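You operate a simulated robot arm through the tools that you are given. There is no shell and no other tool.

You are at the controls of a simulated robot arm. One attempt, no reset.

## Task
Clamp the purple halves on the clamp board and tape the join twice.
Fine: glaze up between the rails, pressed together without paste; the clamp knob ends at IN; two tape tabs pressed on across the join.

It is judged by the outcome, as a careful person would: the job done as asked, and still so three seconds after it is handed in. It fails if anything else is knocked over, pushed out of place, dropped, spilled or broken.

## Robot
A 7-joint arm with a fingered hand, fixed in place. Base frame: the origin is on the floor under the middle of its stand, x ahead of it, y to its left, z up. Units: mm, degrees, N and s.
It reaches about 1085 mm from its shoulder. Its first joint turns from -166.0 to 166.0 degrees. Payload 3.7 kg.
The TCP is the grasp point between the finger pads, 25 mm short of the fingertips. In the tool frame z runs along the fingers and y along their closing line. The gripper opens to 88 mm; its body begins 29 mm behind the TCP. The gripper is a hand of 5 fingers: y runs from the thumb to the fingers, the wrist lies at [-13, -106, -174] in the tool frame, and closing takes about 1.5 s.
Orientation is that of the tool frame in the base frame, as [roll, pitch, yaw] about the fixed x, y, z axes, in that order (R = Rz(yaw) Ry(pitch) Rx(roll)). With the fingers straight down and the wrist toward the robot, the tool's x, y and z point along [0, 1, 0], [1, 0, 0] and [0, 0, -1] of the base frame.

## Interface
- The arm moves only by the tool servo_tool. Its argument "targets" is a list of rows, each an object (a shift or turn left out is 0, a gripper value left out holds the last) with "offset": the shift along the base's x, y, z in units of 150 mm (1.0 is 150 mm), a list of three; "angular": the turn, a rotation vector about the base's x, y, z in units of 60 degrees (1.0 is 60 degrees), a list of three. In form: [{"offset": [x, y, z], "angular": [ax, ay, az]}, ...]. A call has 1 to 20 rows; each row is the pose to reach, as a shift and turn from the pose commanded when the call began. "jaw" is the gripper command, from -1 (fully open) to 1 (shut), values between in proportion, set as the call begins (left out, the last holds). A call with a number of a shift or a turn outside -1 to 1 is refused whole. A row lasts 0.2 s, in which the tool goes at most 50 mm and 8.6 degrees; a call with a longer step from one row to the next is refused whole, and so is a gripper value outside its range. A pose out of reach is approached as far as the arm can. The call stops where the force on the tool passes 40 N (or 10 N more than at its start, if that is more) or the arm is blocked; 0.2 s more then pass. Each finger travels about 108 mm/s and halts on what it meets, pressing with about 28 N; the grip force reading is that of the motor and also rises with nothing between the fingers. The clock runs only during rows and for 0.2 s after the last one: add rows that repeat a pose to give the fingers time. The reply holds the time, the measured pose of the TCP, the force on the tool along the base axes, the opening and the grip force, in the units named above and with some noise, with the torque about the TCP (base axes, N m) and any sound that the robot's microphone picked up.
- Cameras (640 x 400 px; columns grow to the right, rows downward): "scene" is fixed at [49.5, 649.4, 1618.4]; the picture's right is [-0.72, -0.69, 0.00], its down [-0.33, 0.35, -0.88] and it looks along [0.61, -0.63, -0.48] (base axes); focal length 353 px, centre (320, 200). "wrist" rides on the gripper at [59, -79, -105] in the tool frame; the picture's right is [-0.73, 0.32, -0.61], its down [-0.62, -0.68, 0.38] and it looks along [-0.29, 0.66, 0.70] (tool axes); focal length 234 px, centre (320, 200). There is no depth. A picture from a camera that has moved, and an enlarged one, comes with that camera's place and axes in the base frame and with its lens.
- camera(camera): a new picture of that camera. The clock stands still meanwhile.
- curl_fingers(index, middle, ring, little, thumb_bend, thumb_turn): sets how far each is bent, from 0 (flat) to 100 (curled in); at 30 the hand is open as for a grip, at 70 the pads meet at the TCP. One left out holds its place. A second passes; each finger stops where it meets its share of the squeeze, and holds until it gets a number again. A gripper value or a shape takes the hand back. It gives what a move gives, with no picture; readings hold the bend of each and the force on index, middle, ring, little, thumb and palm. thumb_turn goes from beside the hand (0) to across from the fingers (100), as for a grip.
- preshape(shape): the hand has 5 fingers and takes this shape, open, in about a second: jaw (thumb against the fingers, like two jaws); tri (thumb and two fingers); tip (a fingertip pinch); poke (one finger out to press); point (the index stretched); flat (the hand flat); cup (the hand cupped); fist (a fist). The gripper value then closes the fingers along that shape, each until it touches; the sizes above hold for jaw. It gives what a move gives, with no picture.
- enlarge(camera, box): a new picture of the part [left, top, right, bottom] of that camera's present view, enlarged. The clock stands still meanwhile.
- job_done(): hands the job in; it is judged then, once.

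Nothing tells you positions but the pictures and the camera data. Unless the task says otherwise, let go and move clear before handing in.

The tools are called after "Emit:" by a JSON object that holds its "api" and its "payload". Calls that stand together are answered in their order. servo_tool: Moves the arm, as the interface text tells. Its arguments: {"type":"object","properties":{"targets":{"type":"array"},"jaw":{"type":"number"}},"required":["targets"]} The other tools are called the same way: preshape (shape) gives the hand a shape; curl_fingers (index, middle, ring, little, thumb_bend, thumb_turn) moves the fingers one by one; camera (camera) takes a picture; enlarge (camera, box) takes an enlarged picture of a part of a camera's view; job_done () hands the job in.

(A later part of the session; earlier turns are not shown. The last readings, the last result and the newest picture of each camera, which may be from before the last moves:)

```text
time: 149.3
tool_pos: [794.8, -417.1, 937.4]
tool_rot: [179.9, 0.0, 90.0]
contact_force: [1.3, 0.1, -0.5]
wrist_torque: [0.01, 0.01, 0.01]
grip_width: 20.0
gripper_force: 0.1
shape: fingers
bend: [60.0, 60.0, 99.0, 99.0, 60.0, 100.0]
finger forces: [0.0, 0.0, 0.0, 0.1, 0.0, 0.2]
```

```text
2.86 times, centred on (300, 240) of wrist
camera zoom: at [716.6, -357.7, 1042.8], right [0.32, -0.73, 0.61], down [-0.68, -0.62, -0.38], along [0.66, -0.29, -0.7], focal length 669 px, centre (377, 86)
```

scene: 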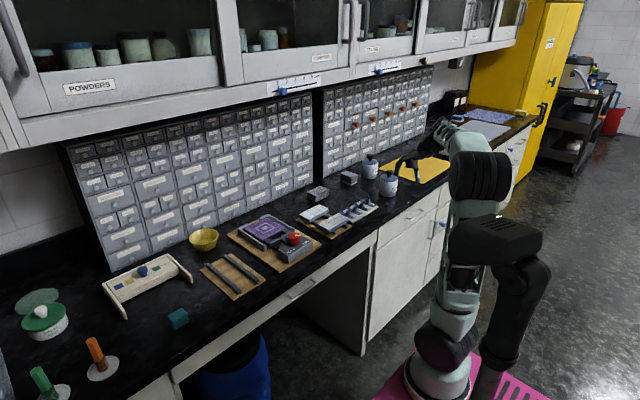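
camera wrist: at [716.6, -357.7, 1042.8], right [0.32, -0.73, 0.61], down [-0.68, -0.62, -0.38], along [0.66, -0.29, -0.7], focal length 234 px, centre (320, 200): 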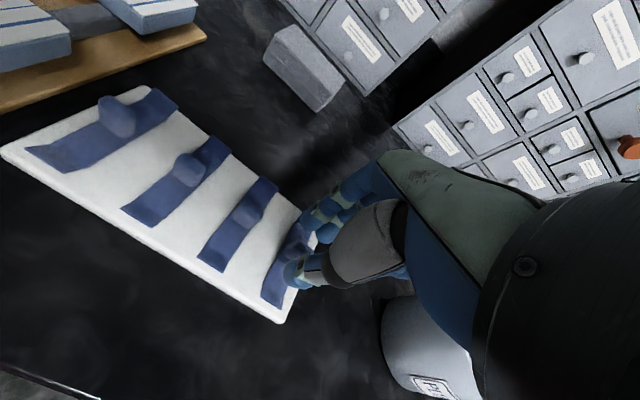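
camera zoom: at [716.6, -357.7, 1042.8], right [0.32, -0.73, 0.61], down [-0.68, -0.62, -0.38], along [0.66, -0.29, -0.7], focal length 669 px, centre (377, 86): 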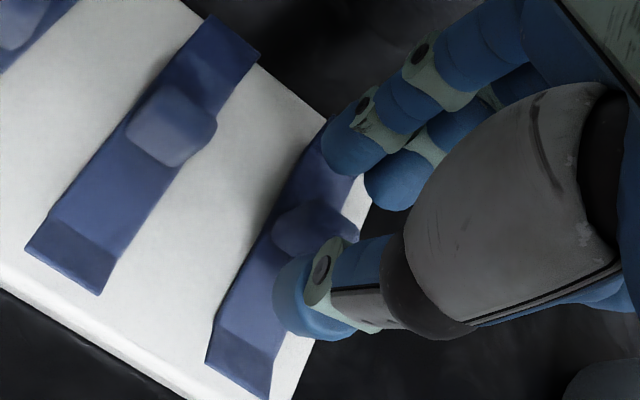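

Emit:
{"api": "servo_tool", "payload": {"targets": [{"offset": [0, 0, -0.03]}, {"offset": [0, 0, -0.06]}, {"offset": [0, 0, -0.09]}, {"offset": [0, 0, -0.09]}]}}

Emit:
{"api": "enlarge", "payload": {"camera": "scene", "box": [345, 175, 395, 220]}}

Emit:
{"api": "enlarge", "payload": {"camera": "wrist", "box": [230, 170, 370, 310]}}

```text
time: 150.3
tool_pos: [794.0, -415.6, 924.2]
tool_rot: [180.0, 0.0, 89.9]
contact_force: [0.0, 0.4, -0.7]
wrist_torque: [0.02, 0.0, -0.04]
grip_width: 19.9
gripper_force: 0.1
shape: fingers
bend: [60.0, 60.0, 99.0, 99.0, 60.0, 100.0]
finger forces: [0.0, 0.0, 0.0, 0.0, 0.0, 0.0]
```

```text
8.89 times, centred on (370, 198) of scene
camera zoom: at [49.5, 649.4, 1618.4], right [-0.72, -0.69, 0.0], down [-0.33, 0.35, -0.88], along [0.61, -0.63, -0.48], focal length 3139 px, centre (-124, 222)
```

zoom: 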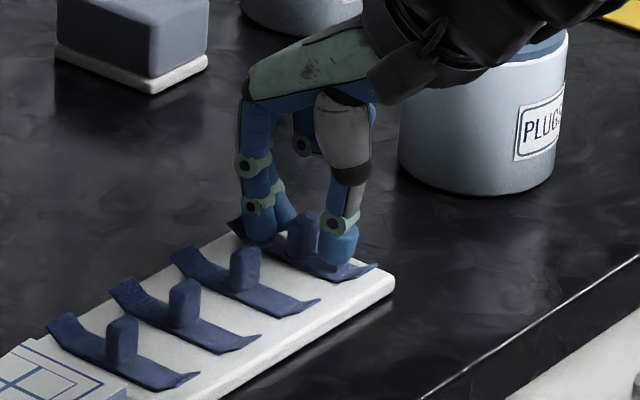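

```text
2.86 times, centred on (300, 240) of wrist
camera zoom: at [717.1, -357.5, 1029.3], right [0.32, -0.73, 0.61], down [-0.68, -0.62, -0.38], along [0.66, -0.29, -0.7], focal length 669 px, centre (377, 86)
```

zoom: 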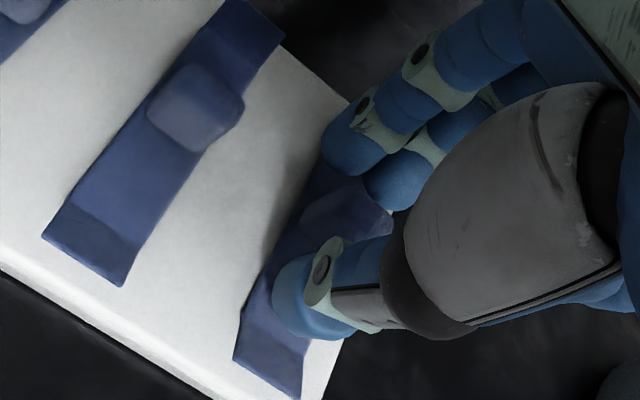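

Emit:
{"api": "curl_fingers", "payload": {"index": 65, "middle": 65, "thumb_bend": 65}}

Emit:
{"api": "curl_fingers", "payload": {"index": 74, "middle": 74, "thumb_bend": 74}}

Emit:
{"api": "enlarge", "payload": {"camera": "scene", "box": [345, 175, 395, 220]}}

Emit:
{"api": "enlarge", "payload": {"camera": "wrist", "box": [230, 170, 370, 310]}}

```text
time: 151.3
tool_pos: [794.0, -416.2, 925.5]
tool_rot: [-179.9, 0.0, 90.1]
contact_force: [-0.5, -0.2, -0.3]
wrist_torque: [0.01, 0.03, 0.0]
grip_width: 9.4
gripper_force: 0.0
shape: fingers
bend: [65.0, 65.0, 99.0, 99.0, 65.0, 100.0]
finger forces: [0.1, 0.0, 0.0, 0.0, 0.0, 0.0]
```

```text
time: 152.3
tool_pos: [796.1, -417.3, 924.9]
tool_rot: [180.0, 0.0, 89.9]
contact_force: [1.3, 0.0, 2.1]
wrist_torque: [0.0, 0.0, 0.01]
grip_width: 2.9
gripper_force: 8.6
shape: fingers
bend: [73.0, 72.0, 99.0, 99.0, 67.0, 100.0]
finger forces: [4.8, 3.8, 0.0, 0.1, 7.8, 0.0]
```

```text
8.89 times, centred on (370, 198) of scene
camera zoom: at [49.5, 649.4, 1618.4], right [-0.72, -0.69, 0.0], down [-0.33, 0.35, -0.88], along [0.61, -0.63, -0.48], focal length 3139 px, centre (-124, 222)
```

zoom: 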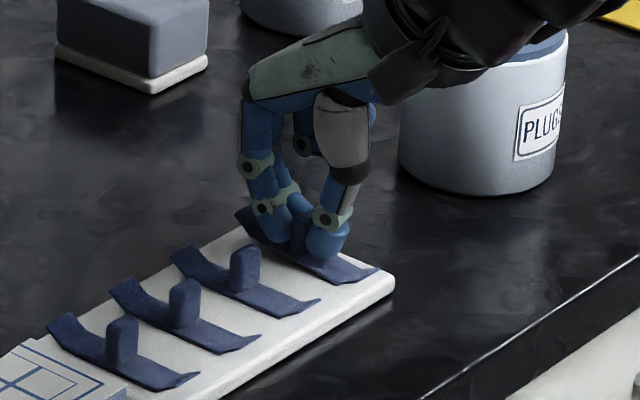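

```text
2.86 times, centred on (300, 240) of wrist
camera zoom: at [717.1, -357.5, 1029.5], right [0.32, -0.73, 0.61], down [-0.68, -0.62, -0.38], along [0.66, -0.29, -0.7], focal length 669 px, centre (377, 86)
```

zoom: 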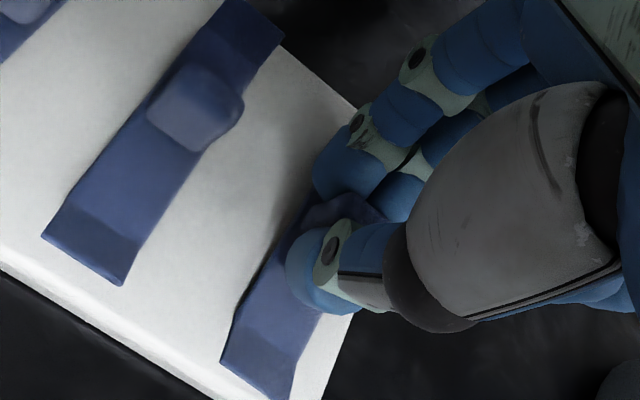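

The fin is pinched at 8 N. I'll squeeze slightly more and lift.

Emit:
{"api": "curl_fingers", "payload": {"index": 80, "middle": 80, "thumb_bend": 82}}

Emit:
{"api": "servo_tool", "payload": {"targets": [{"offset": [0, 0, 0.03]}, {"offset": [0, 0, 0.07]}, {"offset": [0, 0, 0.12]}, {"offset": [0, 0, 0.18]}, {"offset": [0, 0, 0.18]}]}}

Emit:
{"api": "enlarge", "payload": {"camera": "scene", "box": [345, 165, 395, 220]}}

Emit:
{"api": "enlarge", "payload": {"camera": "wrist", "box": [230, 170, 370, 310]}}

```text
time: 153.3
tool_pos: [794.4, -416.4, 923.6]
tool_rot: [180.0, -0.1, 90.1]
contact_force: [-0.9, -0.4, 2.2]
wrist_torque: [-0.01, 0.08, 0.04]
grip_width: 2.7
gripper_force: 16.8
shape: fingers
bend: [78.0, 78.0, 99.0, 99.0, 65.0, 100.0]
finger forces: [7.7, 8.5, 0.0, 0.0, 17.0, 0.1]
```

```text
time: 154.5
tool_pos: [795.2, -415.6, 953.0]
tool_rot: [-180.0, 0.1, 90.1]
contact_force: [0.6, -0.3, -0.2]
wrist_torque: [-0.02, -0.01, -0.01]
grip_width: 3.0
gripper_force: 17.5
shape: fingers
bend: [78.0, 78.0, 99.0, 99.0, 65.0, 100.0]
finger forces: [9.4, 8.0, 0.0, 0.1, 17.3, 0.0]
```

```text
7.27 times, centred on (370, 192) of scene
camera zoom: at [49.5, 649.4, 1618.4], right [-0.72, -0.69, 0.0], down [-0.33, 0.35, -0.88], along [0.61, -0.63, -0.48], focal length 2568 px, centre (-44, 254)
```

zoom: 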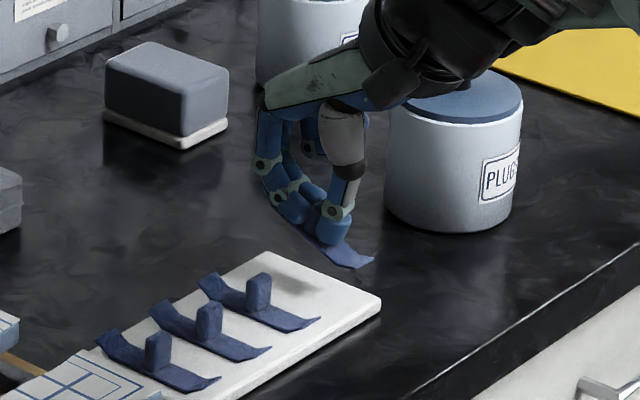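

```text
2.86 times, centred on (300, 240) of wrist
camera zoom: at [717.4, -357.6, 1057.1], right [0.32, -0.73, 0.61], down [-0.68, -0.62, -0.38], along [0.66, -0.29, -0.7], focal length 669 px, centre (377, 86)
```

zoom: 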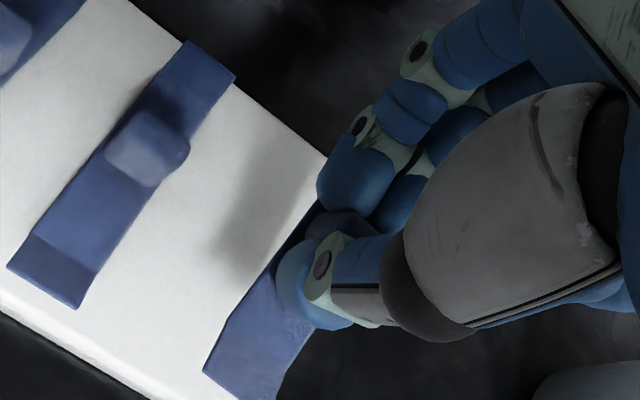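

Tab 4 came up cleanly and level. I'll carry it over to the clamp, above the join at higher y.

Emit:
{"api": "servo_tool", "payload": {"targets": [{"offset": [0, 0, 0.15]}, {"offset": [0, 0, 0.3]}, {"offset": [0, 0.1, 0.4]}, {"offset": [0.05, 0.3, 0.4]}, {"offset": [0.1, 0.5, 0.4]}, {"offset": [0.15, 0.7, 0.4]}, {"offset": [0.2, 0.9, 0.4]}, {"offset": [0.2, 1.0, 0.4]}]}}

Emit:
{"api": "servo_tool", "payload": {"targets": [{"offset": [0.05, 0.2, 0]}, {"offset": [0.1, 0.4, 0]}, {"offset": [0.15, 0.6, 0]}, {"offset": [0.2, 0.8, 0]}, {"offset": [0.25, 1.0, 0]}]}}

Emit:
{"api": "servo_tool", "payload": {"targets": [{"offset": [0.08, 0.2, 0]}, {"offset": [0.16, 0.4, 0]}, {"offset": [0.24, 0.6, 0]}, {"offset": [0.32, 0.8, 0]}, {"offset": [0.4, 1.0, 0]}, {"offset": [0.4, 1.0, 0]}]}}

Emit:
{"api": "camera", "payload": {"camera": "wrist"}}

Emit:
{"api": "enlarge", "payload": {"camera": "scene", "box": [230, 170, 330, 260]}}

```text
time: 156.3
tool_pos: [825.3, -266.2, 1010.4]
tool_rot: [180.0, -0.1, 89.9]
contact_force: [0.7, -0.6, 1.5]
wrist_torque: [0.0, -0.02, 0.04]
grip_width: 3.0
gripper_force: 17.1
shape: fingers
bend: [78.0, 78.0, 99.0, 99.0, 65.0, 100.0]
finger forces: [9.5, 7.9, 0.0, 0.1, 17.3, 0.1]
```

```text
time: 157.5
tool_pos: [862.6, -116.5, 1011.7]
tool_rot: [-180.0, -0.1, 90.0]
contact_force: [0.0, -0.6, 0.5]
wrist_torque: [0.0, 0.05, 0.0]
grip_width: 2.4
gripper_force: 17.1
shape: fingers
bend: [78.0, 78.0, 99.0, 99.0, 65.0, 100.0]
finger forces: [9.4, 7.9, 0.0, 0.0, 17.3, 0.0]
```

```text
time: 158.9
tool_pos: [922.3, 33.9, 1012.6]
tool_rot: [179.9, 0.1, 90.0]
contact_force: [-0.3, 0.4, 0.0]
wrist_torque: [-0.02, 0.04, 0.01]
grip_width: 2.6
gripper_force: 17.4
shape: fingers
bend: [78.0, 78.0, 99.0, 99.0, 65.0, 100.0]
finger forces: [9.4, 7.9, 0.1, 0.0, 17.1, 0.1]
```

```text
taken
camera wrist: at [844.4, 92.9, 1117.2], right [0.32, -0.73, 0.61], down [-0.68, -0.62, -0.38], along [0.66, -0.29, -0.7], focal length 234 px, centre (320, 200)
```

wrist: 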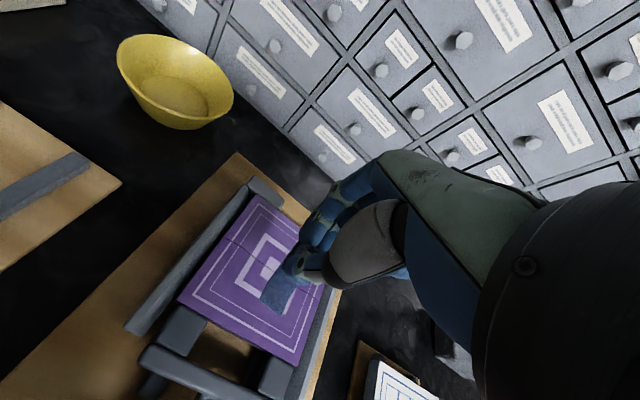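

```text
4.44 times, centred on (280, 215) of scene
camera zoom: at [49.5, 649.4, 1618.4], right [-0.72, -0.69, 0.0], down [-0.33, 0.35, -0.88], along [0.61, -0.63, -0.48], focal length 1570 px, centre (498, 133)
```

zoom: 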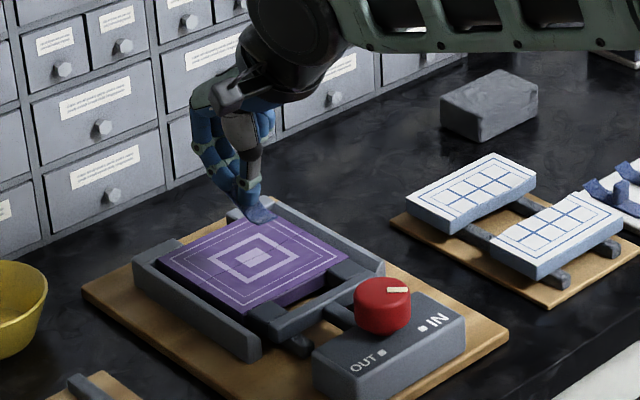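

Emit:
{"api": "enlarge", "payload": {"camera": "wrist", "box": [170, 170, 340, 370]}}

```text
2.00 times, centred on (255, 270) of wrist
camera zoom: at [844.4, 92.9, 1117.2], right [0.32, -0.73, 0.61], down [-0.68, -0.62, -0.38], along [0.66, -0.29, -0.7], focal length 468 px, centre (450, 60)
```

zoom: 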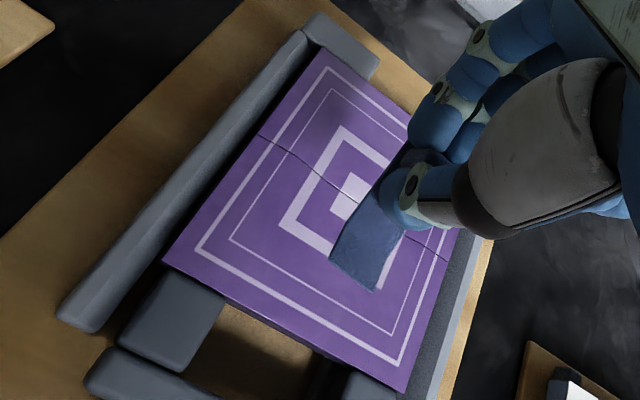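

The tile spans x 872–982, y -36 to 75, with the join at x≈928. I'll put the first tab at y≈48, centred on the join.

Emit:
{"api": "servo_tool", "payload": {"targets": [{"offset": [0.035, 0.083, 0]}, {"offset": [0.035, 0.083, -0.12]}, {"offset": [0.035, 0.083, -0.24]}, {"offset": [0.035, 0.083, -0.34]}, {"offset": [0.035, 0.083, -0.36]}, {"offset": [0.035, 0.083, -0.36]}]}}

Emit:
{"api": "enlarge", "payload": {"camera": "scene", "box": [235, 200, 295, 250]}}

Emit:
{"api": "camera", "payload": {"camera": "wrist"}}

```text
time: 160.3
tool_pos: [927.0, 46.9, 957.3]
tool_rot: [-179.9, 0.0, 90.0]
contact_force: [0.2, 0.9, -0.5]
wrist_torque: [-0.02, -0.02, 0.02]
grip_width: 2.8
gripper_force: 17.0
shape: fingers
bend: [78.0, 78.0, 99.0, 99.0, 65.0, 100.0]
finger forces: [9.5, 7.9, 0.1, 0.0, 17.4, 0.0]
```

```text
8.00 times, centred on (265, 225) of scene
camera zoom: at [49.5, 649.4, 1618.4], right [-0.72, -0.69, 0.0], down [-0.33, 0.35, -0.88], along [0.61, -0.63, -0.48], focal length 2825 px, centre (760, 0)
```

zoom: 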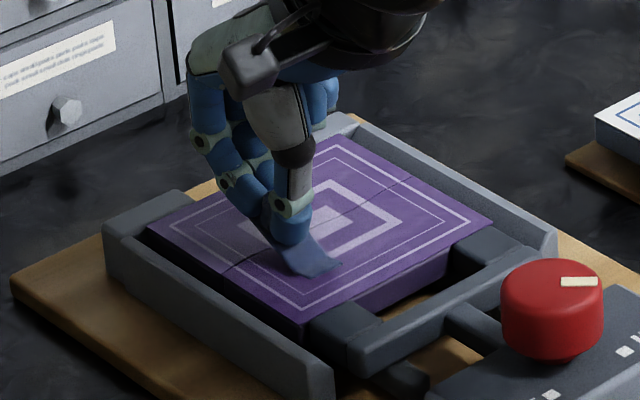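

```text
taken
camera wrist: at [849.9, 105.1, 1062.5], right [0.32, -0.73, 0.61], down [-0.68, -0.62, -0.38], along [0.66, -0.29, -0.7], focal length 234 px, centre (320, 200)
```

wrist: 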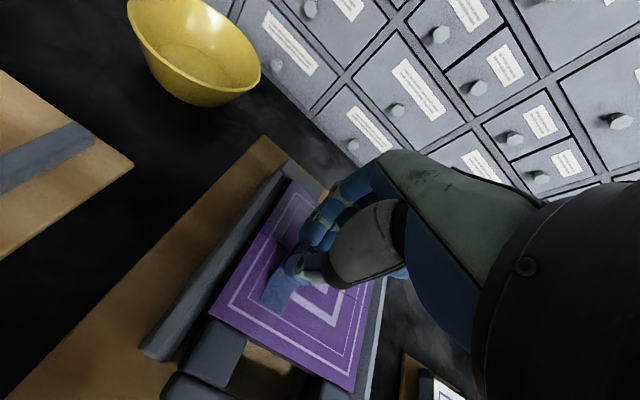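

Emit:
{"api": "servo_tool", "payload": {"targets": [{"offset": [0, 0, -0.01]}, {"offset": [0, 0, -0.02]}, {"offset": [0, 0, -0.03]}, {"offset": [0, 0, -0.03]}]}}

Emit:
{"api": "servo_tool", "payload": {"targets": [{"offset": [0, 0, -0.01]}, {"offset": [0, 0, -0.02]}, {"offset": [0, 0, -0.02]}]}}

Emit:
{"api": "enlarge", "payload": {"camera": "wrist", "box": [190, 170, 400, 370]}}

Emit:
{"api": "enlarge", "payload": {"camera": "scene", "box": [235, 200, 295, 250]}}

```text
time: 161.3
tool_pos: [927.2, 45.1, 954.5]
tool_rot: [179.9, -0.1, 90.0]
contact_force: [4.9, -0.4, 7.2]
wrist_torque: [-0.02, 0.06, 0.01]
grip_width: 2.5
gripper_force: 19.5
shape: fingers
bend: [78.0, 78.0, 99.0, 99.0, 66.0, 100.0]
finger forces: [10.6, 11.2, 0.0, 0.1, 15.8, 0.0]
```

```text
time: 162.1
tool_pos: [928.2, 47.1, 951.6]
tool_rot: [180.0, 0.0, 90.1]
contact_force: [7.0, -1.6, 18.6]
wrist_torque: [0.03, 0.39, 0.09]
grip_width: 2.9
gripper_force: 24.6
shape: fingers
bend: [78.0, 78.0, 99.0, 99.0, 68.0, 100.0]
finger forces: [11.3, 12.2, 0.0, 0.0, 26.3, 0.1]
```

```text
2.00 times, centred on (295, 270) of wrist
camera zoom: at [849.7, 104.7, 1056.4], right [0.32, -0.73, 0.61], down [-0.68, -0.62, -0.39], along [0.66, -0.29, -0.69], focal length 468 px, centre (370, 60)
```

zoom: 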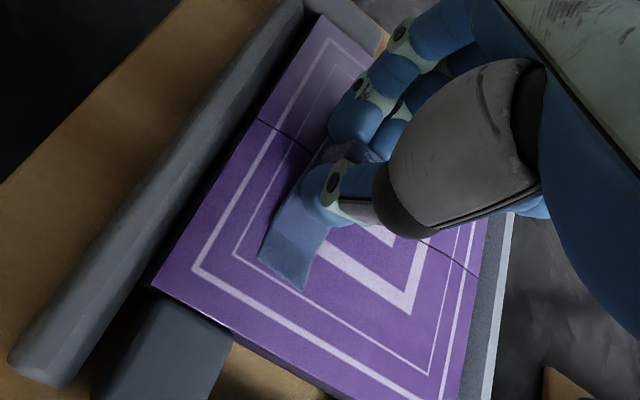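

```text
8.00 times, centred on (265, 225) of scene
camera zoom: at [49.5, 649.4, 1618.4], right [-0.72, -0.69, 0.0], down [-0.33, 0.35, -0.88], along [0.61, -0.63, -0.48], focal length 2825 px, centre (760, 0)
```

zoom: 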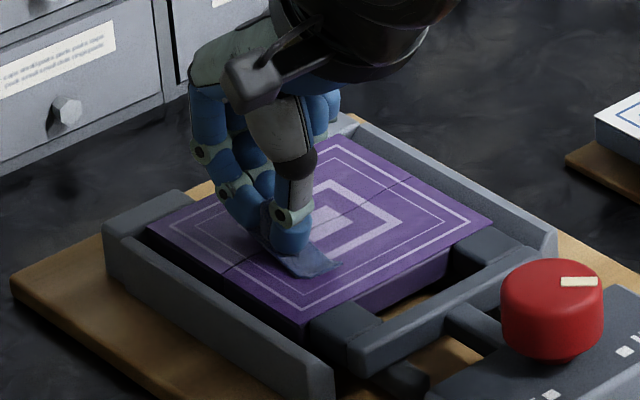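

The tab is pressed on with about 18 N. I'll hold it there for a moment, then release.

Emit:
{"api": "servo_tool", "payload": {"targets": [{"offset": [0, 0, -0.004]}, {"offset": [0, 0, -0.004]}, {"offset": [0, 0, -0.004]}, {"offset": [0, 0, -0.004]}, {"offset": [0, 0, -0.004]}]}}

Emit:
{"api": "curl_fingers", "payload": {"index": 60, "middle": 60, "thumb_bend": 58}}

Emit:
{"api": "enlarge", "payload": {"camera": "wrist", "box": [190, 170, 400, 370]}}

Emit:
{"api": "enlarge", "payload": {"camera": "scene", "box": [235, 200, 295, 250]}}

```text
time: 163.3
tool_pos: [927.9, 45.9, 951.1]
tool_rot: [179.8, 0.0, 89.9]
contact_force: [7.4, -2.0, 19.0]
wrist_torque: [0.05, 0.38, 0.07]
grip_width: 3.0
gripper_force: 26.7
shape: fingers
bend: [78.0, 78.0, 99.0, 99.0, 71.0, 100.0]
finger forces: [11.2, 11.9, 0.0, 0.0, 31.1, 0.1]
```

```text
time: 164.3
tool_pos: [927.4, 45.3, 948.8]
tool_rot: [179.9, 0.0, 89.9]
contact_force: [0.2, 1.4, 14.1]
wrist_torque: [0.07, 0.04, 0.01]
grip_width: 14.3
gripper_force: 6.8
shape: fingers
bend: [63.0, 61.0, 99.0, 99.0, 61.0, 100.0]
finger forces: [3.6, 2.4, 0.0, 0.1, 8.3, 0.0]
```

```text
2.00 times, centred on (295, 270) of wrist
camera zoom: at [849.5, 104.9, 1055.0], right [0.32, -0.73, 0.61], down [-0.68, -0.62, -0.38], along [0.66, -0.29, -0.7], focal length 468 px, centre (370, 60)
```

zoom: 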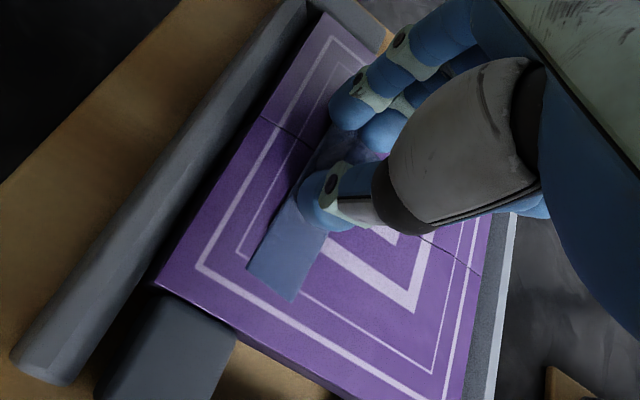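

```text
8.00 times, centred on (265, 225) of scene
camera zoom: at [49.5, 649.4, 1618.4], right [-0.72, -0.69, 0.0], down [-0.33, 0.35, -0.88], along [0.61, -0.63, -0.48], focal length 2825 px, centre (760, 0)
```

zoom: 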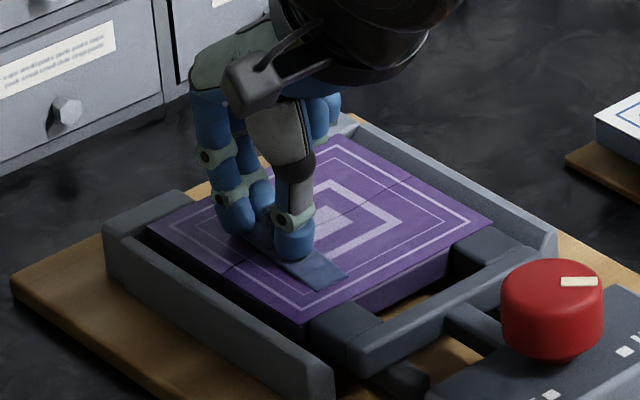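

The tab has flattened onto the tile across the join. I'll lift off carefully.

Emit:
{"api": "servo_tool", "payload": {"targets": [{"offset": [0, 0, 0.015]}, {"offset": [0, 0, 0.03]}, {"offset": [0, 0, 0.03]}]}}

Emit:
{"api": "curl_fingers", "payload": {"index": 57, "middle": 57, "thumb_bend": 57}}

Emit:
{"api": "servo_tool", "payload": {"targets": [{"offset": [0, 0, 0.05]}, {"offset": [0, 0, 0.12]}, {"offset": [0, 0, 0.25]}, {"offset": [0, 0, 0.4]}, {"offset": [0, 0, 0.4]}]}}

Emit:
{"api": "camera", "payload": {"camera": "wrist"}}

Emit:
{"api": "enlarge", "payload": {"camera": "wrist", "box": [170, 170, 340, 370]}}

Emit:
{"api": "enlarge", "payload": {"camera": "scene", "box": [235, 200, 295, 250]}}

```text
time: 165.1
tool_pos: [927.5, 46.2, 953.1]
tool_rot: [-179.9, 0.0, 90.0]
contact_force: [0.8, 0.1, -0.4]
wrist_torque: [0.04, 0.01, 0.01]
grip_width: 22.2
gripper_force: 0.1
shape: fingers
bend: [60.0, 60.0, 99.0, 99.0, 57.0, 100.0]
finger forces: [0.1, 0.1, 0.0, 0.1, 0.1, 0.0]
```

```text
time: 166.1
tool_pos: [928.0, 46.7, 953.0]
tool_rot: [180.0, 0.0, 90.0]
contact_force: [0.0, -0.3, 0.0]
wrist_torque: [0.03, 0.0, 0.02]
grip_width: 27.5
gripper_force: 0.0
shape: fingers
bend: [56.0, 56.0, 99.0, 99.0, 56.0, 100.0]
finger forces: [0.0, 0.1, 0.0, 0.1, 0.1, 0.0]
```

```text
time: 167.3
tool_pos: [928.9, 46.9, 1014.7]
tool_rot: [180.0, 0.1, 90.0]
contact_force: [0.6, 0.0, -0.5]
wrist_torque: [0.02, -0.03, -0.01]
grip_width: 27.6
gripper_force: 0.0
shape: fingers
bend: [56.0, 56.0, 99.0, 99.0, 56.0, 100.0]
finger forces: [0.0, 0.0, 0.0, 0.0, 0.0, 0.0]
```

```text
taken
camera wrist: at [850.4, 105.0, 1119.3], right [0.32, -0.73, 0.61], down [-0.68, -0.62, -0.38], along [0.66, -0.29, -0.7], focal length 234 px, centre (320, 200)
```

wrist: 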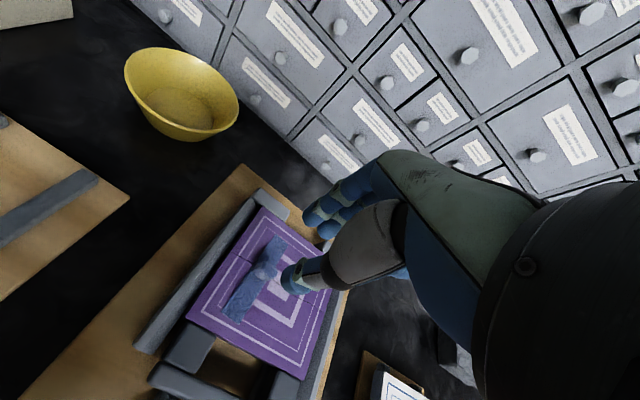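

```text
2.00 times, centred on (255, 270) of wrist
camera zoom: at [850.4, 105.0, 1119.3], right [0.32, -0.73, 0.61], down [-0.68, -0.62, -0.38], along [0.66, -0.29, -0.7], focal length 468 px, centre (450, 60)
```

zoom: 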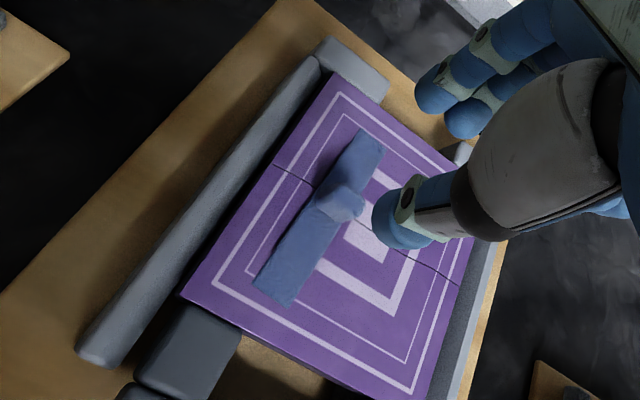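

```text
8.00 times, centred on (265, 225) of scene
camera zoom: at [49.5, 649.4, 1618.4], right [-0.72, -0.69, 0.0], down [-0.33, 0.35, -0.88], along [0.61, -0.63, -0.48], focal length 2825 px, centre (760, 0)
```

zoom: 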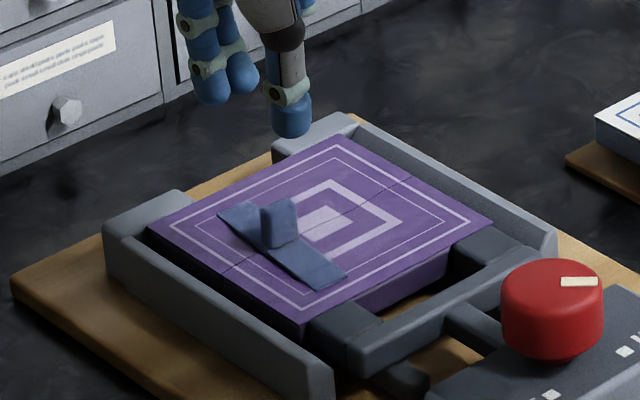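

The first tab is stuck flat across the join. Now fetching the third tab (y≈-374).

Emit:
{"api": "servo_tool", "payload": {"targets": [{"offset": [-0.05, -0.2, 0]}, {"offset": [-0.1, -0.4, 0]}, {"offset": [-0.15, -0.6, 0]}, {"offset": [-0.2, -0.8, 0]}, {"offset": [-0.25, -1.0, 0]}]}}

Emit:
{"api": "servo_tool", "payload": {"targets": [{"offset": [-0.07, -0.2, 0]}, {"offset": [-0.14, -0.4, 0]}, {"offset": [-0.21, -0.6, 0]}, {"offset": [-0.28, -0.8, 0]}, {"offset": [-0.35, -1.0, 0]}]}}

Emit:
{"api": "servo_tool", "payload": {"targets": [{"offset": [-0.07, -0.2, 0]}, {"offset": [-0.14, -0.4, 0]}, {"offset": [-0.21, -0.6, -0.05]}, {"offset": [-0.284, -0.796, -0.07]}, {"offset": [-0.284, -0.796, -0.07]}]}}

Emit:
{"api": "camera", "payload": {"camera": "wrist"}}

Emit:
{"api": "enlarge", "payload": {"camera": "wrist", "box": [170, 190, 310, 330]}}

```text
time: 168.5
tool_pos: [891.3, -103.9, 1013.7]
tool_rot: [-179.9, 0.0, 90.1]
contact_force: [0.0, -0.5, -0.1]
wrist_torque: [0.02, -0.05, -0.01]
grip_width: 27.7
gripper_force: 0.0
shape: fingers
bend: [56.0, 56.0, 99.0, 99.0, 56.0, 100.0]
finger forces: [0.0, 0.0, 0.0, 0.1, 0.0, 0.0]
```

```text
time: 169.7
tool_pos: [837.6, -253.7, 1012.6]
tool_rot: [-179.9, 0.0, 90.0]
contact_force: [0.6, -0.6, 0.1]
wrist_torque: [-0.02, 0.01, -0.03]
grip_width: 27.7
gripper_force: 0.0
shape: fingers
bend: [56.0, 56.0, 99.0, 99.0, 56.0, 100.0]
finger forces: [0.0, 0.0, 0.1, 0.0, 0.0, 0.1]
```

```text
time: 170.9
tool_pos: [795.4, -374.0, 1002.0]
tool_rot: [180.0, 0.0, 90.0]
contact_force: [0.1, -0.3, 0.6]
wrist_torque: [-0.02, 0.02, -0.02]
grip_width: 27.7
gripper_force: 0.0
shape: fingers
bend: [56.0, 56.0, 99.0, 99.0, 56.0, 100.0]
finger forces: [0.0, 0.0, 0.1, 0.0, 0.1, 0.0]
```

```text
taken
camera wrist: at [717.6, -315.1, 1108.1], right [0.32, -0.73, 0.61], down [-0.68, -0.62, -0.38], along [0.66, -0.29, -0.7], focal length 234 px, centre (320, 200)
```

wrist: 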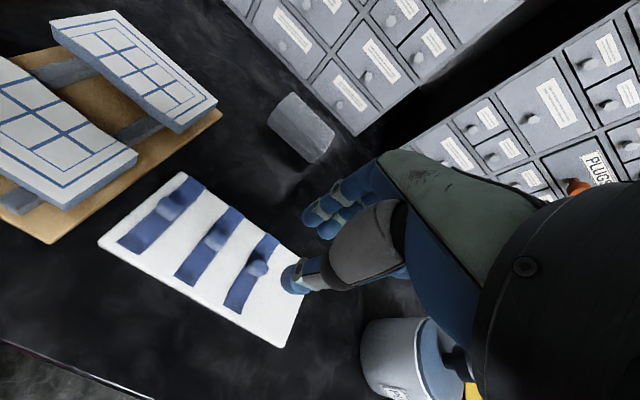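

```text
2.86 times, centred on (240, 260) of wrist
camera zoom: at [717.6, -315.1, 1108.1], right [0.32, -0.73, 0.61], down [-0.68, -0.62, -0.38], along [0.66, -0.29, -0.7], focal length 669 px, centre (549, 29)
```

zoom: 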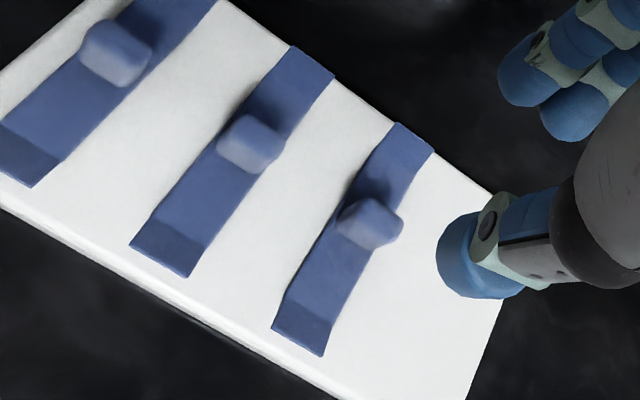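

Emit:
{"api": "curl_fingers", "payload": {"index": 60, "middle": 60, "thumb_bend": 60}}

Emit:
{"api": "servo_tool", "payload": {"targets": [{"offset": [0.0, 0.007, -0.12]}, {"offset": [0.0, 0.007, -0.24]}, {"offset": [0.0, 0.007, -0.36]}, {"offset": [0.0, 0.007, -0.43]}, {"offset": [0.0, 0.007, -0.43]}]}}

Emit:
{"api": "enlarge", "payload": {"camera": "scene", "box": [335, 175, 395, 225]}}

Emit:
{"api": "enlarge", "payload": {"camera": "wrist", "box": [230, 170, 370, 310]}}

```text
time: 171.9
tool_pos: [795.4, -372.5, 1002.7]
tool_rot: [180.0, 0.0, 90.0]
contact_force: [0.5, -0.5, -0.2]
wrist_torque: [0.02, -0.04, 0.03]
grip_width: 20.3
gripper_force: 0.0
shape: fingers
bend: [60.0, 60.0, 99.0, 99.0, 60.0, 100.0]
finger forces: [0.0, 0.0, 0.0, 0.1, 0.0, 0.0]
```

```text
time: 173.1
tool_pos: [794.7, -372.7, 938.8]
tool_rot: [180.0, 0.0, 90.0]
contact_force: [-0.5, 0.5, -0.1]
wrist_torque: [0.0, 0.0, 0.02]
grip_width: 20.0
gripper_force: 0.1
shape: fingers
bend: [60.0, 60.0, 99.0, 99.0, 60.0, 100.0]
finger forces: [0.1, 0.1, 0.1, 0.0, 0.0, 0.1]
```

```text
8.00 times, centred on (365, 200) of scene
camera zoom: at [49.5, 649.4, 1618.4], right [-0.72, -0.69, 0.0], down [-0.33, 0.35, -0.88], along [0.61, -0.63, -0.48], focal length 2825 px, centre (-40, 200)
```

zoom: 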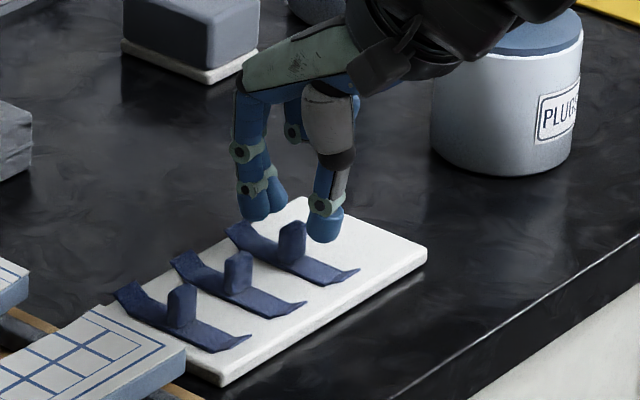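

```text
2.86 times, centred on (300, 240) of wrist
camera zoom: at [717.6, -313.5, 1044.2], right [0.32, -0.73, 0.61], down [-0.68, -0.62, -0.38], along [0.66, -0.29, -0.7], focal length 669 px, centre (377, 86)
```

zoom: 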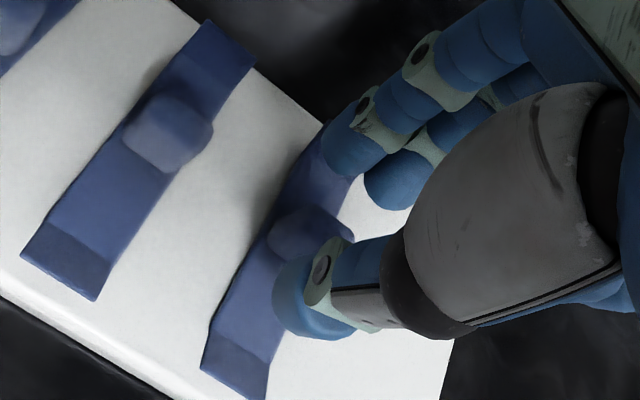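

Same geometry as before, so I'm lowering the rest and pinching.

Emit:
{"api": "servo_tool", "payload": {"targets": [{"offset": [0, 0, -0.03]}, {"offset": [0, 0, -0.06]}, {"offset": [0, 0, -0.097]}, {"offset": [0, 0, -0.097]}]}}

Emit:
{"api": "curl_fingers", "payload": {"index": 66, "middle": 66, "thumb_bend": 66}}

Emit:
{"api": "curl_fingers", "payload": {"index": 80, "middle": 80, "thumb_bend": 82}}

Emit:
{"api": "enlarge", "payload": {"camera": "scene", "box": [335, 175, 395, 225]}}

Emit:
{"api": "enlarge", "payload": {"camera": "wrist", "box": [230, 170, 370, 310]}}

```text
time: 174.1
tool_pos: [794.2, -372.1, 923.9]
tool_rot: [-180.0, 0.0, 90.0]
contact_force: [-0.1, -0.9, -0.2]
wrist_torque: [0.0, 0.04, 0.01]
grip_width: 19.8
gripper_force: 0.1
shape: fingers
bend: [60.0, 60.0, 99.0, 99.0, 60.0, 100.0]
finger forces: [0.0, 0.0, 0.0, 0.0, 0.1, 0.1]
```

```text
time: 175.1
tool_pos: [795.6, -371.7, 925.0]
tool_rot: [179.9, 0.0, 90.0]
contact_force: [0.1, 0.2, 0.6]
wrist_torque: [0.01, -0.05, 0.03]
grip_width: 7.5
gripper_force: 0.1
shape: fingers
bend: [66.0, 66.0, 99.0, 99.0, 66.0, 100.0]
finger forces: [0.0, 0.0, 0.0, 0.1, 0.1, 0.0]
```

```text
time: 176.1
tool_pos: [795.3, -372.6, 925.0]
tool_rot: [179.9, 0.0, 90.1]
contact_force: [0.7, -1.4, 4.0]
wrist_torque: [-0.04, 0.1, -0.02]
grip_width: 1.6
gripper_force: 16.4
shape: fingers
bend: [76.0, 76.0, 99.0, 99.0, 68.0, 100.0]
finger forces: [9.1, 8.3, 0.1, 0.0, 16.2, 0.1]
```

```text
8.00 times, centred on (365, 200) of scene
camera zoom: at [49.5, 649.4, 1618.4], right [-0.72, -0.69, 0.0], down [-0.33, 0.35, -0.88], along [0.61, -0.63, -0.48], focal length 2825 px, centre (-40, 200)
```

zoom: 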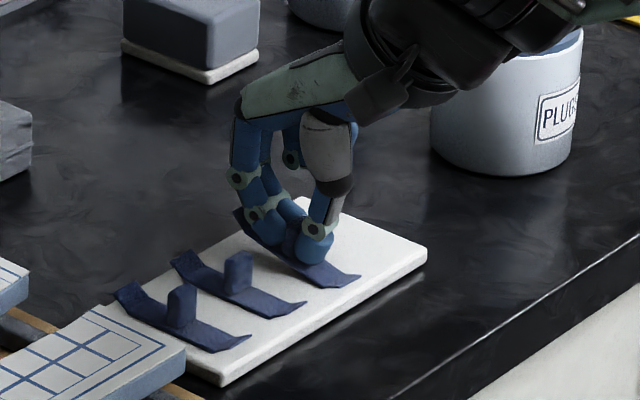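

```text
2.86 times, centred on (300, 240) of wrist
camera zoom: at [717.3, -313.2, 1029.5], right [0.32, -0.73, 0.61], down [-0.68, -0.62, -0.38], along [0.66, -0.29, -0.7], focal length 669 px, centre (377, 86)
```

zoom: 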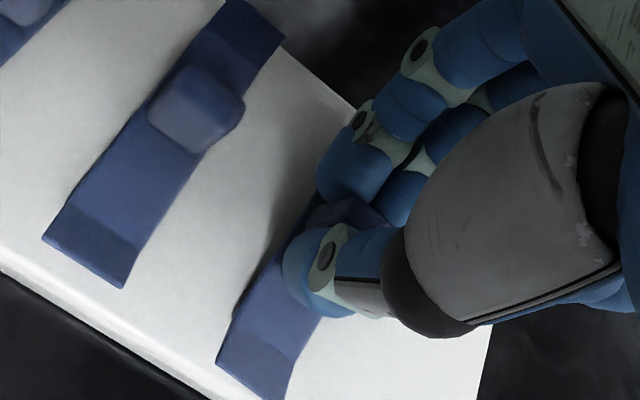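

Emit:
{"api": "servo_tool", "payload": {"targets": [{"offset": [0, 0, 0.05]}, {"offset": [0, 0, 0.12]}, {"offset": [0, 0, 0.25]}, {"offset": [0, 0, 0.4]}, {"offset": [0, 0.05, 0.57]}, {"offset": [0.05, 0.25, 0.57]}, {"offset": [0.1, 0.45, 0.57]}, {"offset": [0.15, 0.65, 0.57]}, {"offset": [0.2, 0.85, 0.57]}, {"offset": [0.25, 1.0, 0.57]}, {"offset": [0.25, 1.0, 0.57]}]}}

Emit:
{"api": "enlarge", "payload": {"camera": "scene", "box": [300, 150, 400, 230]}}

Emit:
{"api": "servo_tool", "payload": {"targets": [{"offset": [0.07, 0.2, 0]}, {"offset": [0.14, 0.4, 0]}, {"offset": [0.21, 0.6, 0]}, {"offset": [0.28, 0.8, 0]}, {"offset": [0.35, 1.0, 0]}]}}

Emit:
{"api": "servo_tool", "payload": {"targets": [{"offset": [0.1, 0.15, 0]}, {"offset": [0.2, 0.3, 0]}, {"offset": [0.28, 0.41, 0]}, {"offset": [0.28, 0.41, 0]}]}}

Emit:
{"api": "camera", "payload": {"camera": "wrist"}}

Emit:
{"api": "enlarge", "payload": {"camera": "wrist", "box": [130, 150, 340, 350]}}

```text
time: 178.5
tool_pos: [832.3, -222.9, 1009.3]
tool_rot: [180.0, 0.0, 90.1]
contact_force: [-0.1, 0.1, 0.5]
wrist_torque: [0.0, 0.0, 0.0]
grip_width: 1.9
gripper_force: 17.3
shape: fingers
bend: [77.0, 77.0, 99.0, 99.0, 68.0, 100.0]
finger forces: [9.5, 7.4, 0.0, 0.0, 16.8, 0.0]
```

```text
5.00 times, centred on (350, 190) of scene
camera zoom: at [49.5, 649.4, 1618.4], right [-0.72, -0.69, 0.0], down [-0.33, 0.35, -0.88], along [0.61, -0.63, -0.48], focal length 1766 px, centre (170, 250)
```

zoom: 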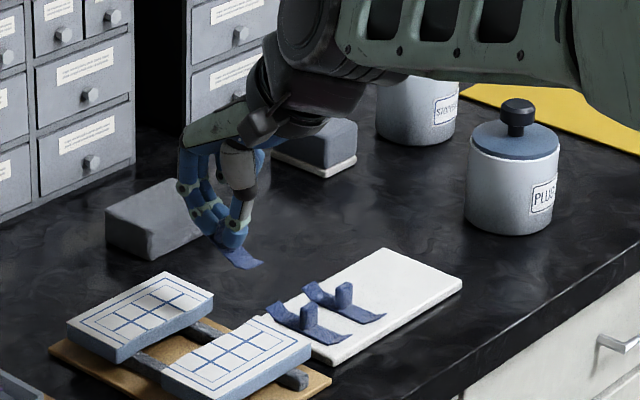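

```text
time: 179.7
tool_pos: [885.8, -72.7, 1008.9]
tool_rot: [-179.9, 0.1, 89.9]
contact_force: [-0.6, -0.2, 0.0]
wrist_torque: [0.0, 0.01, 0.03]
grip_width: 2.3
gripper_force: 16.5
shape: fingers
bend: [77.0, 77.0, 99.0, 99.0, 68.0, 100.0]
finger forces: [9.6, 7.4, 0.0, 0.1, 16.7, 0.0]
```

```text
time: 180.7
tool_pos: [927.6, -9.5, 1010.2]
tool_rot: [180.0, -0.1, 90.0]
contact_force: [0.3, 1.2, 0.4]
wrist_torque: [-0.01, 0.02, 0.0]
grip_width: 2.2
gripper_force: 16.8
shape: fingers
bend: [77.0, 77.0, 99.0, 99.0, 68.0, 100.0]
finger forces: [9.6, 7.4, 0.1, 0.0, 16.9, 0.0]
```

```text
taken
camera wrist: at [849.6, 48.6, 1115.2], right [0.32, -0.73, 0.61], down [-0.68, -0.62, -0.38], along [0.66, -0.29, -0.7], focal length 234 px, centre (320, 200)
```

wrist: 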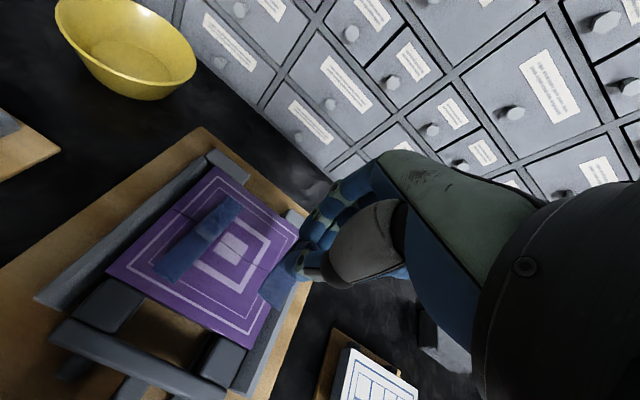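

```text
2.00 times, centred on (235, 250) of wrist
camera zoom: at [849.6, 48.6, 1115.2], right [0.32, -0.73, 0.61], down [-0.68, -0.62, -0.38], along [0.66, -0.29, -0.7], focal length 468 px, centre (490, 100)
```

zoom: 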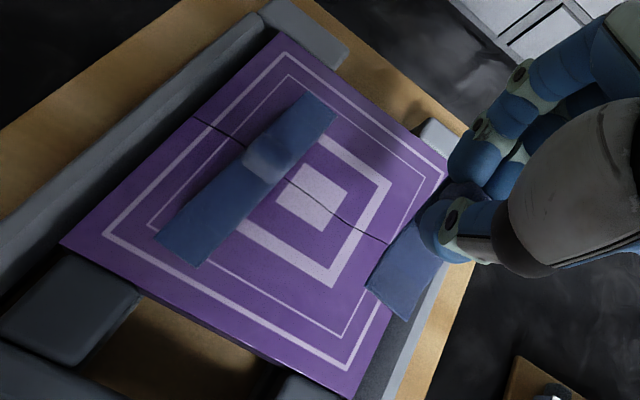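

The second tab is above the join at y≈-9. Lowering and pressing.

Emit:
{"api": "servo_tool", "payload": {"targets": [{"offset": [0, 0, -0.12]}, {"offset": [0, 0, -0.24]}, {"offset": [0, 0, -0.33]}, {"offset": [0, 0, -0.35]}, {"offset": [0, 0, -0.35]}]}}

Emit:
{"api": "enlarge", "payload": {"camera": "scene", "box": [235, 195, 305, 250]}}

Emit:
{"api": "servo_tool", "payload": {"targets": [{"offset": [0, 0, -0.01]}, {"offset": [0, 0, -0.02]}, {"offset": [0, 0, -0.03]}, {"offset": [0, 0, -0.03]}]}}

Emit:
{"api": "servo_tool", "payload": {"targets": [{"offset": [0, 0, -0.01]}, {"offset": [0, 0, -0.02]}, {"offset": [0, 0, -0.02]}]}}

Emit:
{"api": "enlarge", "payload": {"camera": "scene", "box": [235, 195, 305, 250]}}

```text
time: 181.9
tool_pos: [926.8, -10.9, 956.7]
tool_rot: [180.0, 0.0, 90.0]
contact_force: [0.5, -0.3, 1.2]
wrist_torque: [0.01, -0.02, -0.01]
grip_width: 2.2
gripper_force: 17.0
shape: fingers
bend: [77.0, 77.0, 99.0, 99.0, 68.0, 100.0]
finger forces: [9.9, 7.8, 0.1, 0.0, 16.5, 0.0]
```

```text
7.27 times, centred on (270, 222) of scene
camera zoom: at [49.5, 649.4, 1618.4], right [-0.72, -0.69, 0.0], down [-0.33, 0.35, -0.88], along [0.61, -0.63, -0.48], focal length 2568 px, centre (684, 36)
```

zoom: 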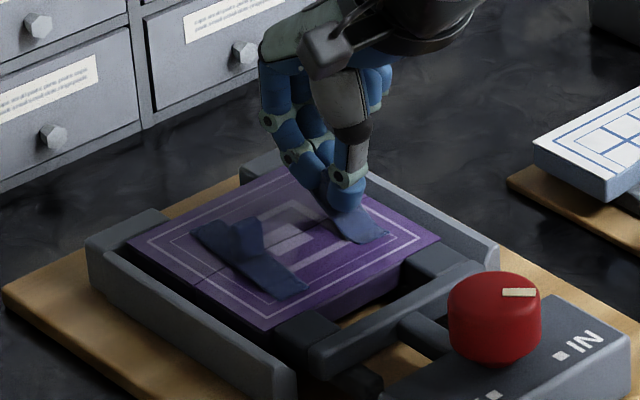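

```text
time: 182.9
tool_pos: [928.0, -10.3, 952.2]
tool_rot: [-180.0, 0.0, 90.1]
contact_force: [5.8, -2.0, 8.6]
wrist_torque: [-0.01, 0.06, 0.03]
grip_width: 1.8
gripper_force: 18.7
shape: fingers
bend: [78.0, 77.0, 99.0, 99.0, 69.0, 100.0]
finger forces: [11.1, 11.3, 0.0, 0.0, 15.1, 0.1]
```

```text
time: 183.7
tool_pos: [927.0, -10.6, 949.4]
tool_rot: [-179.9, 0.1, 90.0]
contact_force: [-0.2, -0.7, 7.2]
wrist_torque: [-0.01, 0.23, 0.01]
grip_width: 2.2
gripper_force: 18.7
shape: fingers
bend: [78.0, 77.0, 99.0, 99.0, 70.0, 100.0]
finger forces: [10.7, 8.2, 0.0, 0.1, 18.6, 0.0]
```

```text
7.27 times, centred on (270, 222) of scene
camera zoom: at [49.5, 649.4, 1618.4], right [-0.72, -0.69, 0.0], down [-0.33, 0.35, -0.88], along [0.61, -0.63, -0.48], focal length 2568 px, centre (684, 36)
```

zoom: 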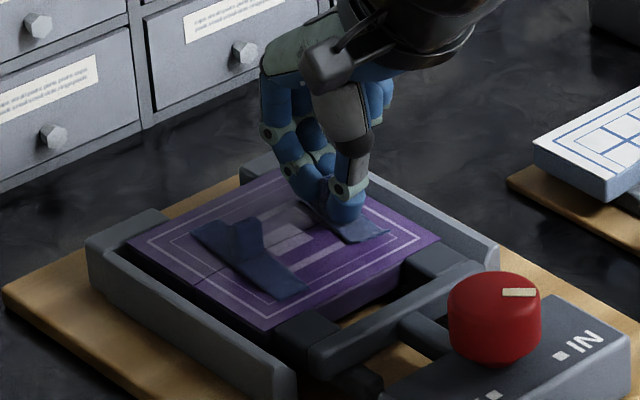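

Emit:
{"api": "servo_tool", "payload": {"targets": [{"offset": [0, 0, -0.01]}, {"offset": [0, 0, -0.02]}, {"offset": [0, 0, -0.02]}, {"offset": [0, 0, -0.02]}]}}

Emit:
{"api": "enlarge", "payload": {"camera": "scene", "box": [235, 195, 305, 250]}}

Emit:
{"api": "enlarge", "payload": {"camera": "wrist", "box": [190, 170, 400, 370]}}

```text
time: 184.7
tool_pos: [927.5, -11.1, 949.3]
tool_rot: [179.7, 0.1, 90.0]
contact_force: [-0.8, -1.2, 25.4]
wrist_torque: [0.1, 0.5, 0.06]
grip_width: 2.2
gripper_force: 28.9
shape: fingers
bend: [78.0, 77.0, 99.0, 99.0, 71.0, 100.0]
finger forces: [11.0, 10.1, 0.0, 0.0, 35.9, 0.0]
```

```text
7.27 times, centred on (270, 222) of scene
camera zoom: at [49.5, 649.4, 1618.4], right [-0.72, -0.69, 0.0], down [-0.33, 0.35, -0.88], along [0.61, -0.63, -0.48], focal length 2568 px, centre (684, 36)
```

zoom: 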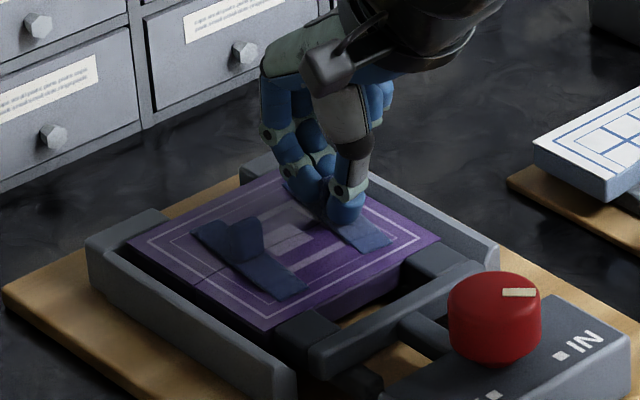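

```text
2.00 times, centred on (295, 270) of wrist
camera zoom: at [848.9, 48.0, 1053.6], right [0.32, -0.73, 0.61], down [-0.68, -0.62, -0.39], along [0.66, -0.29, -0.69], focal length 468 px, centre (370, 60)
```

zoom: 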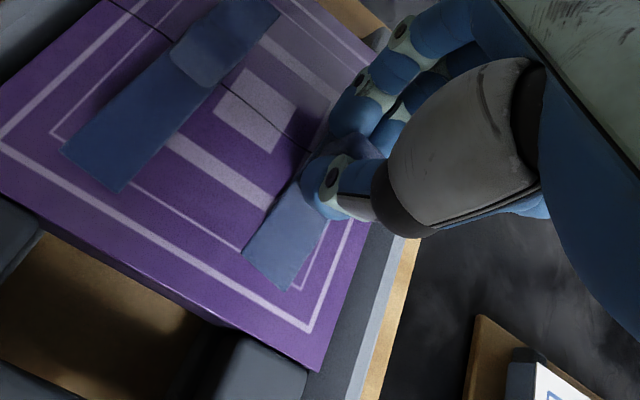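

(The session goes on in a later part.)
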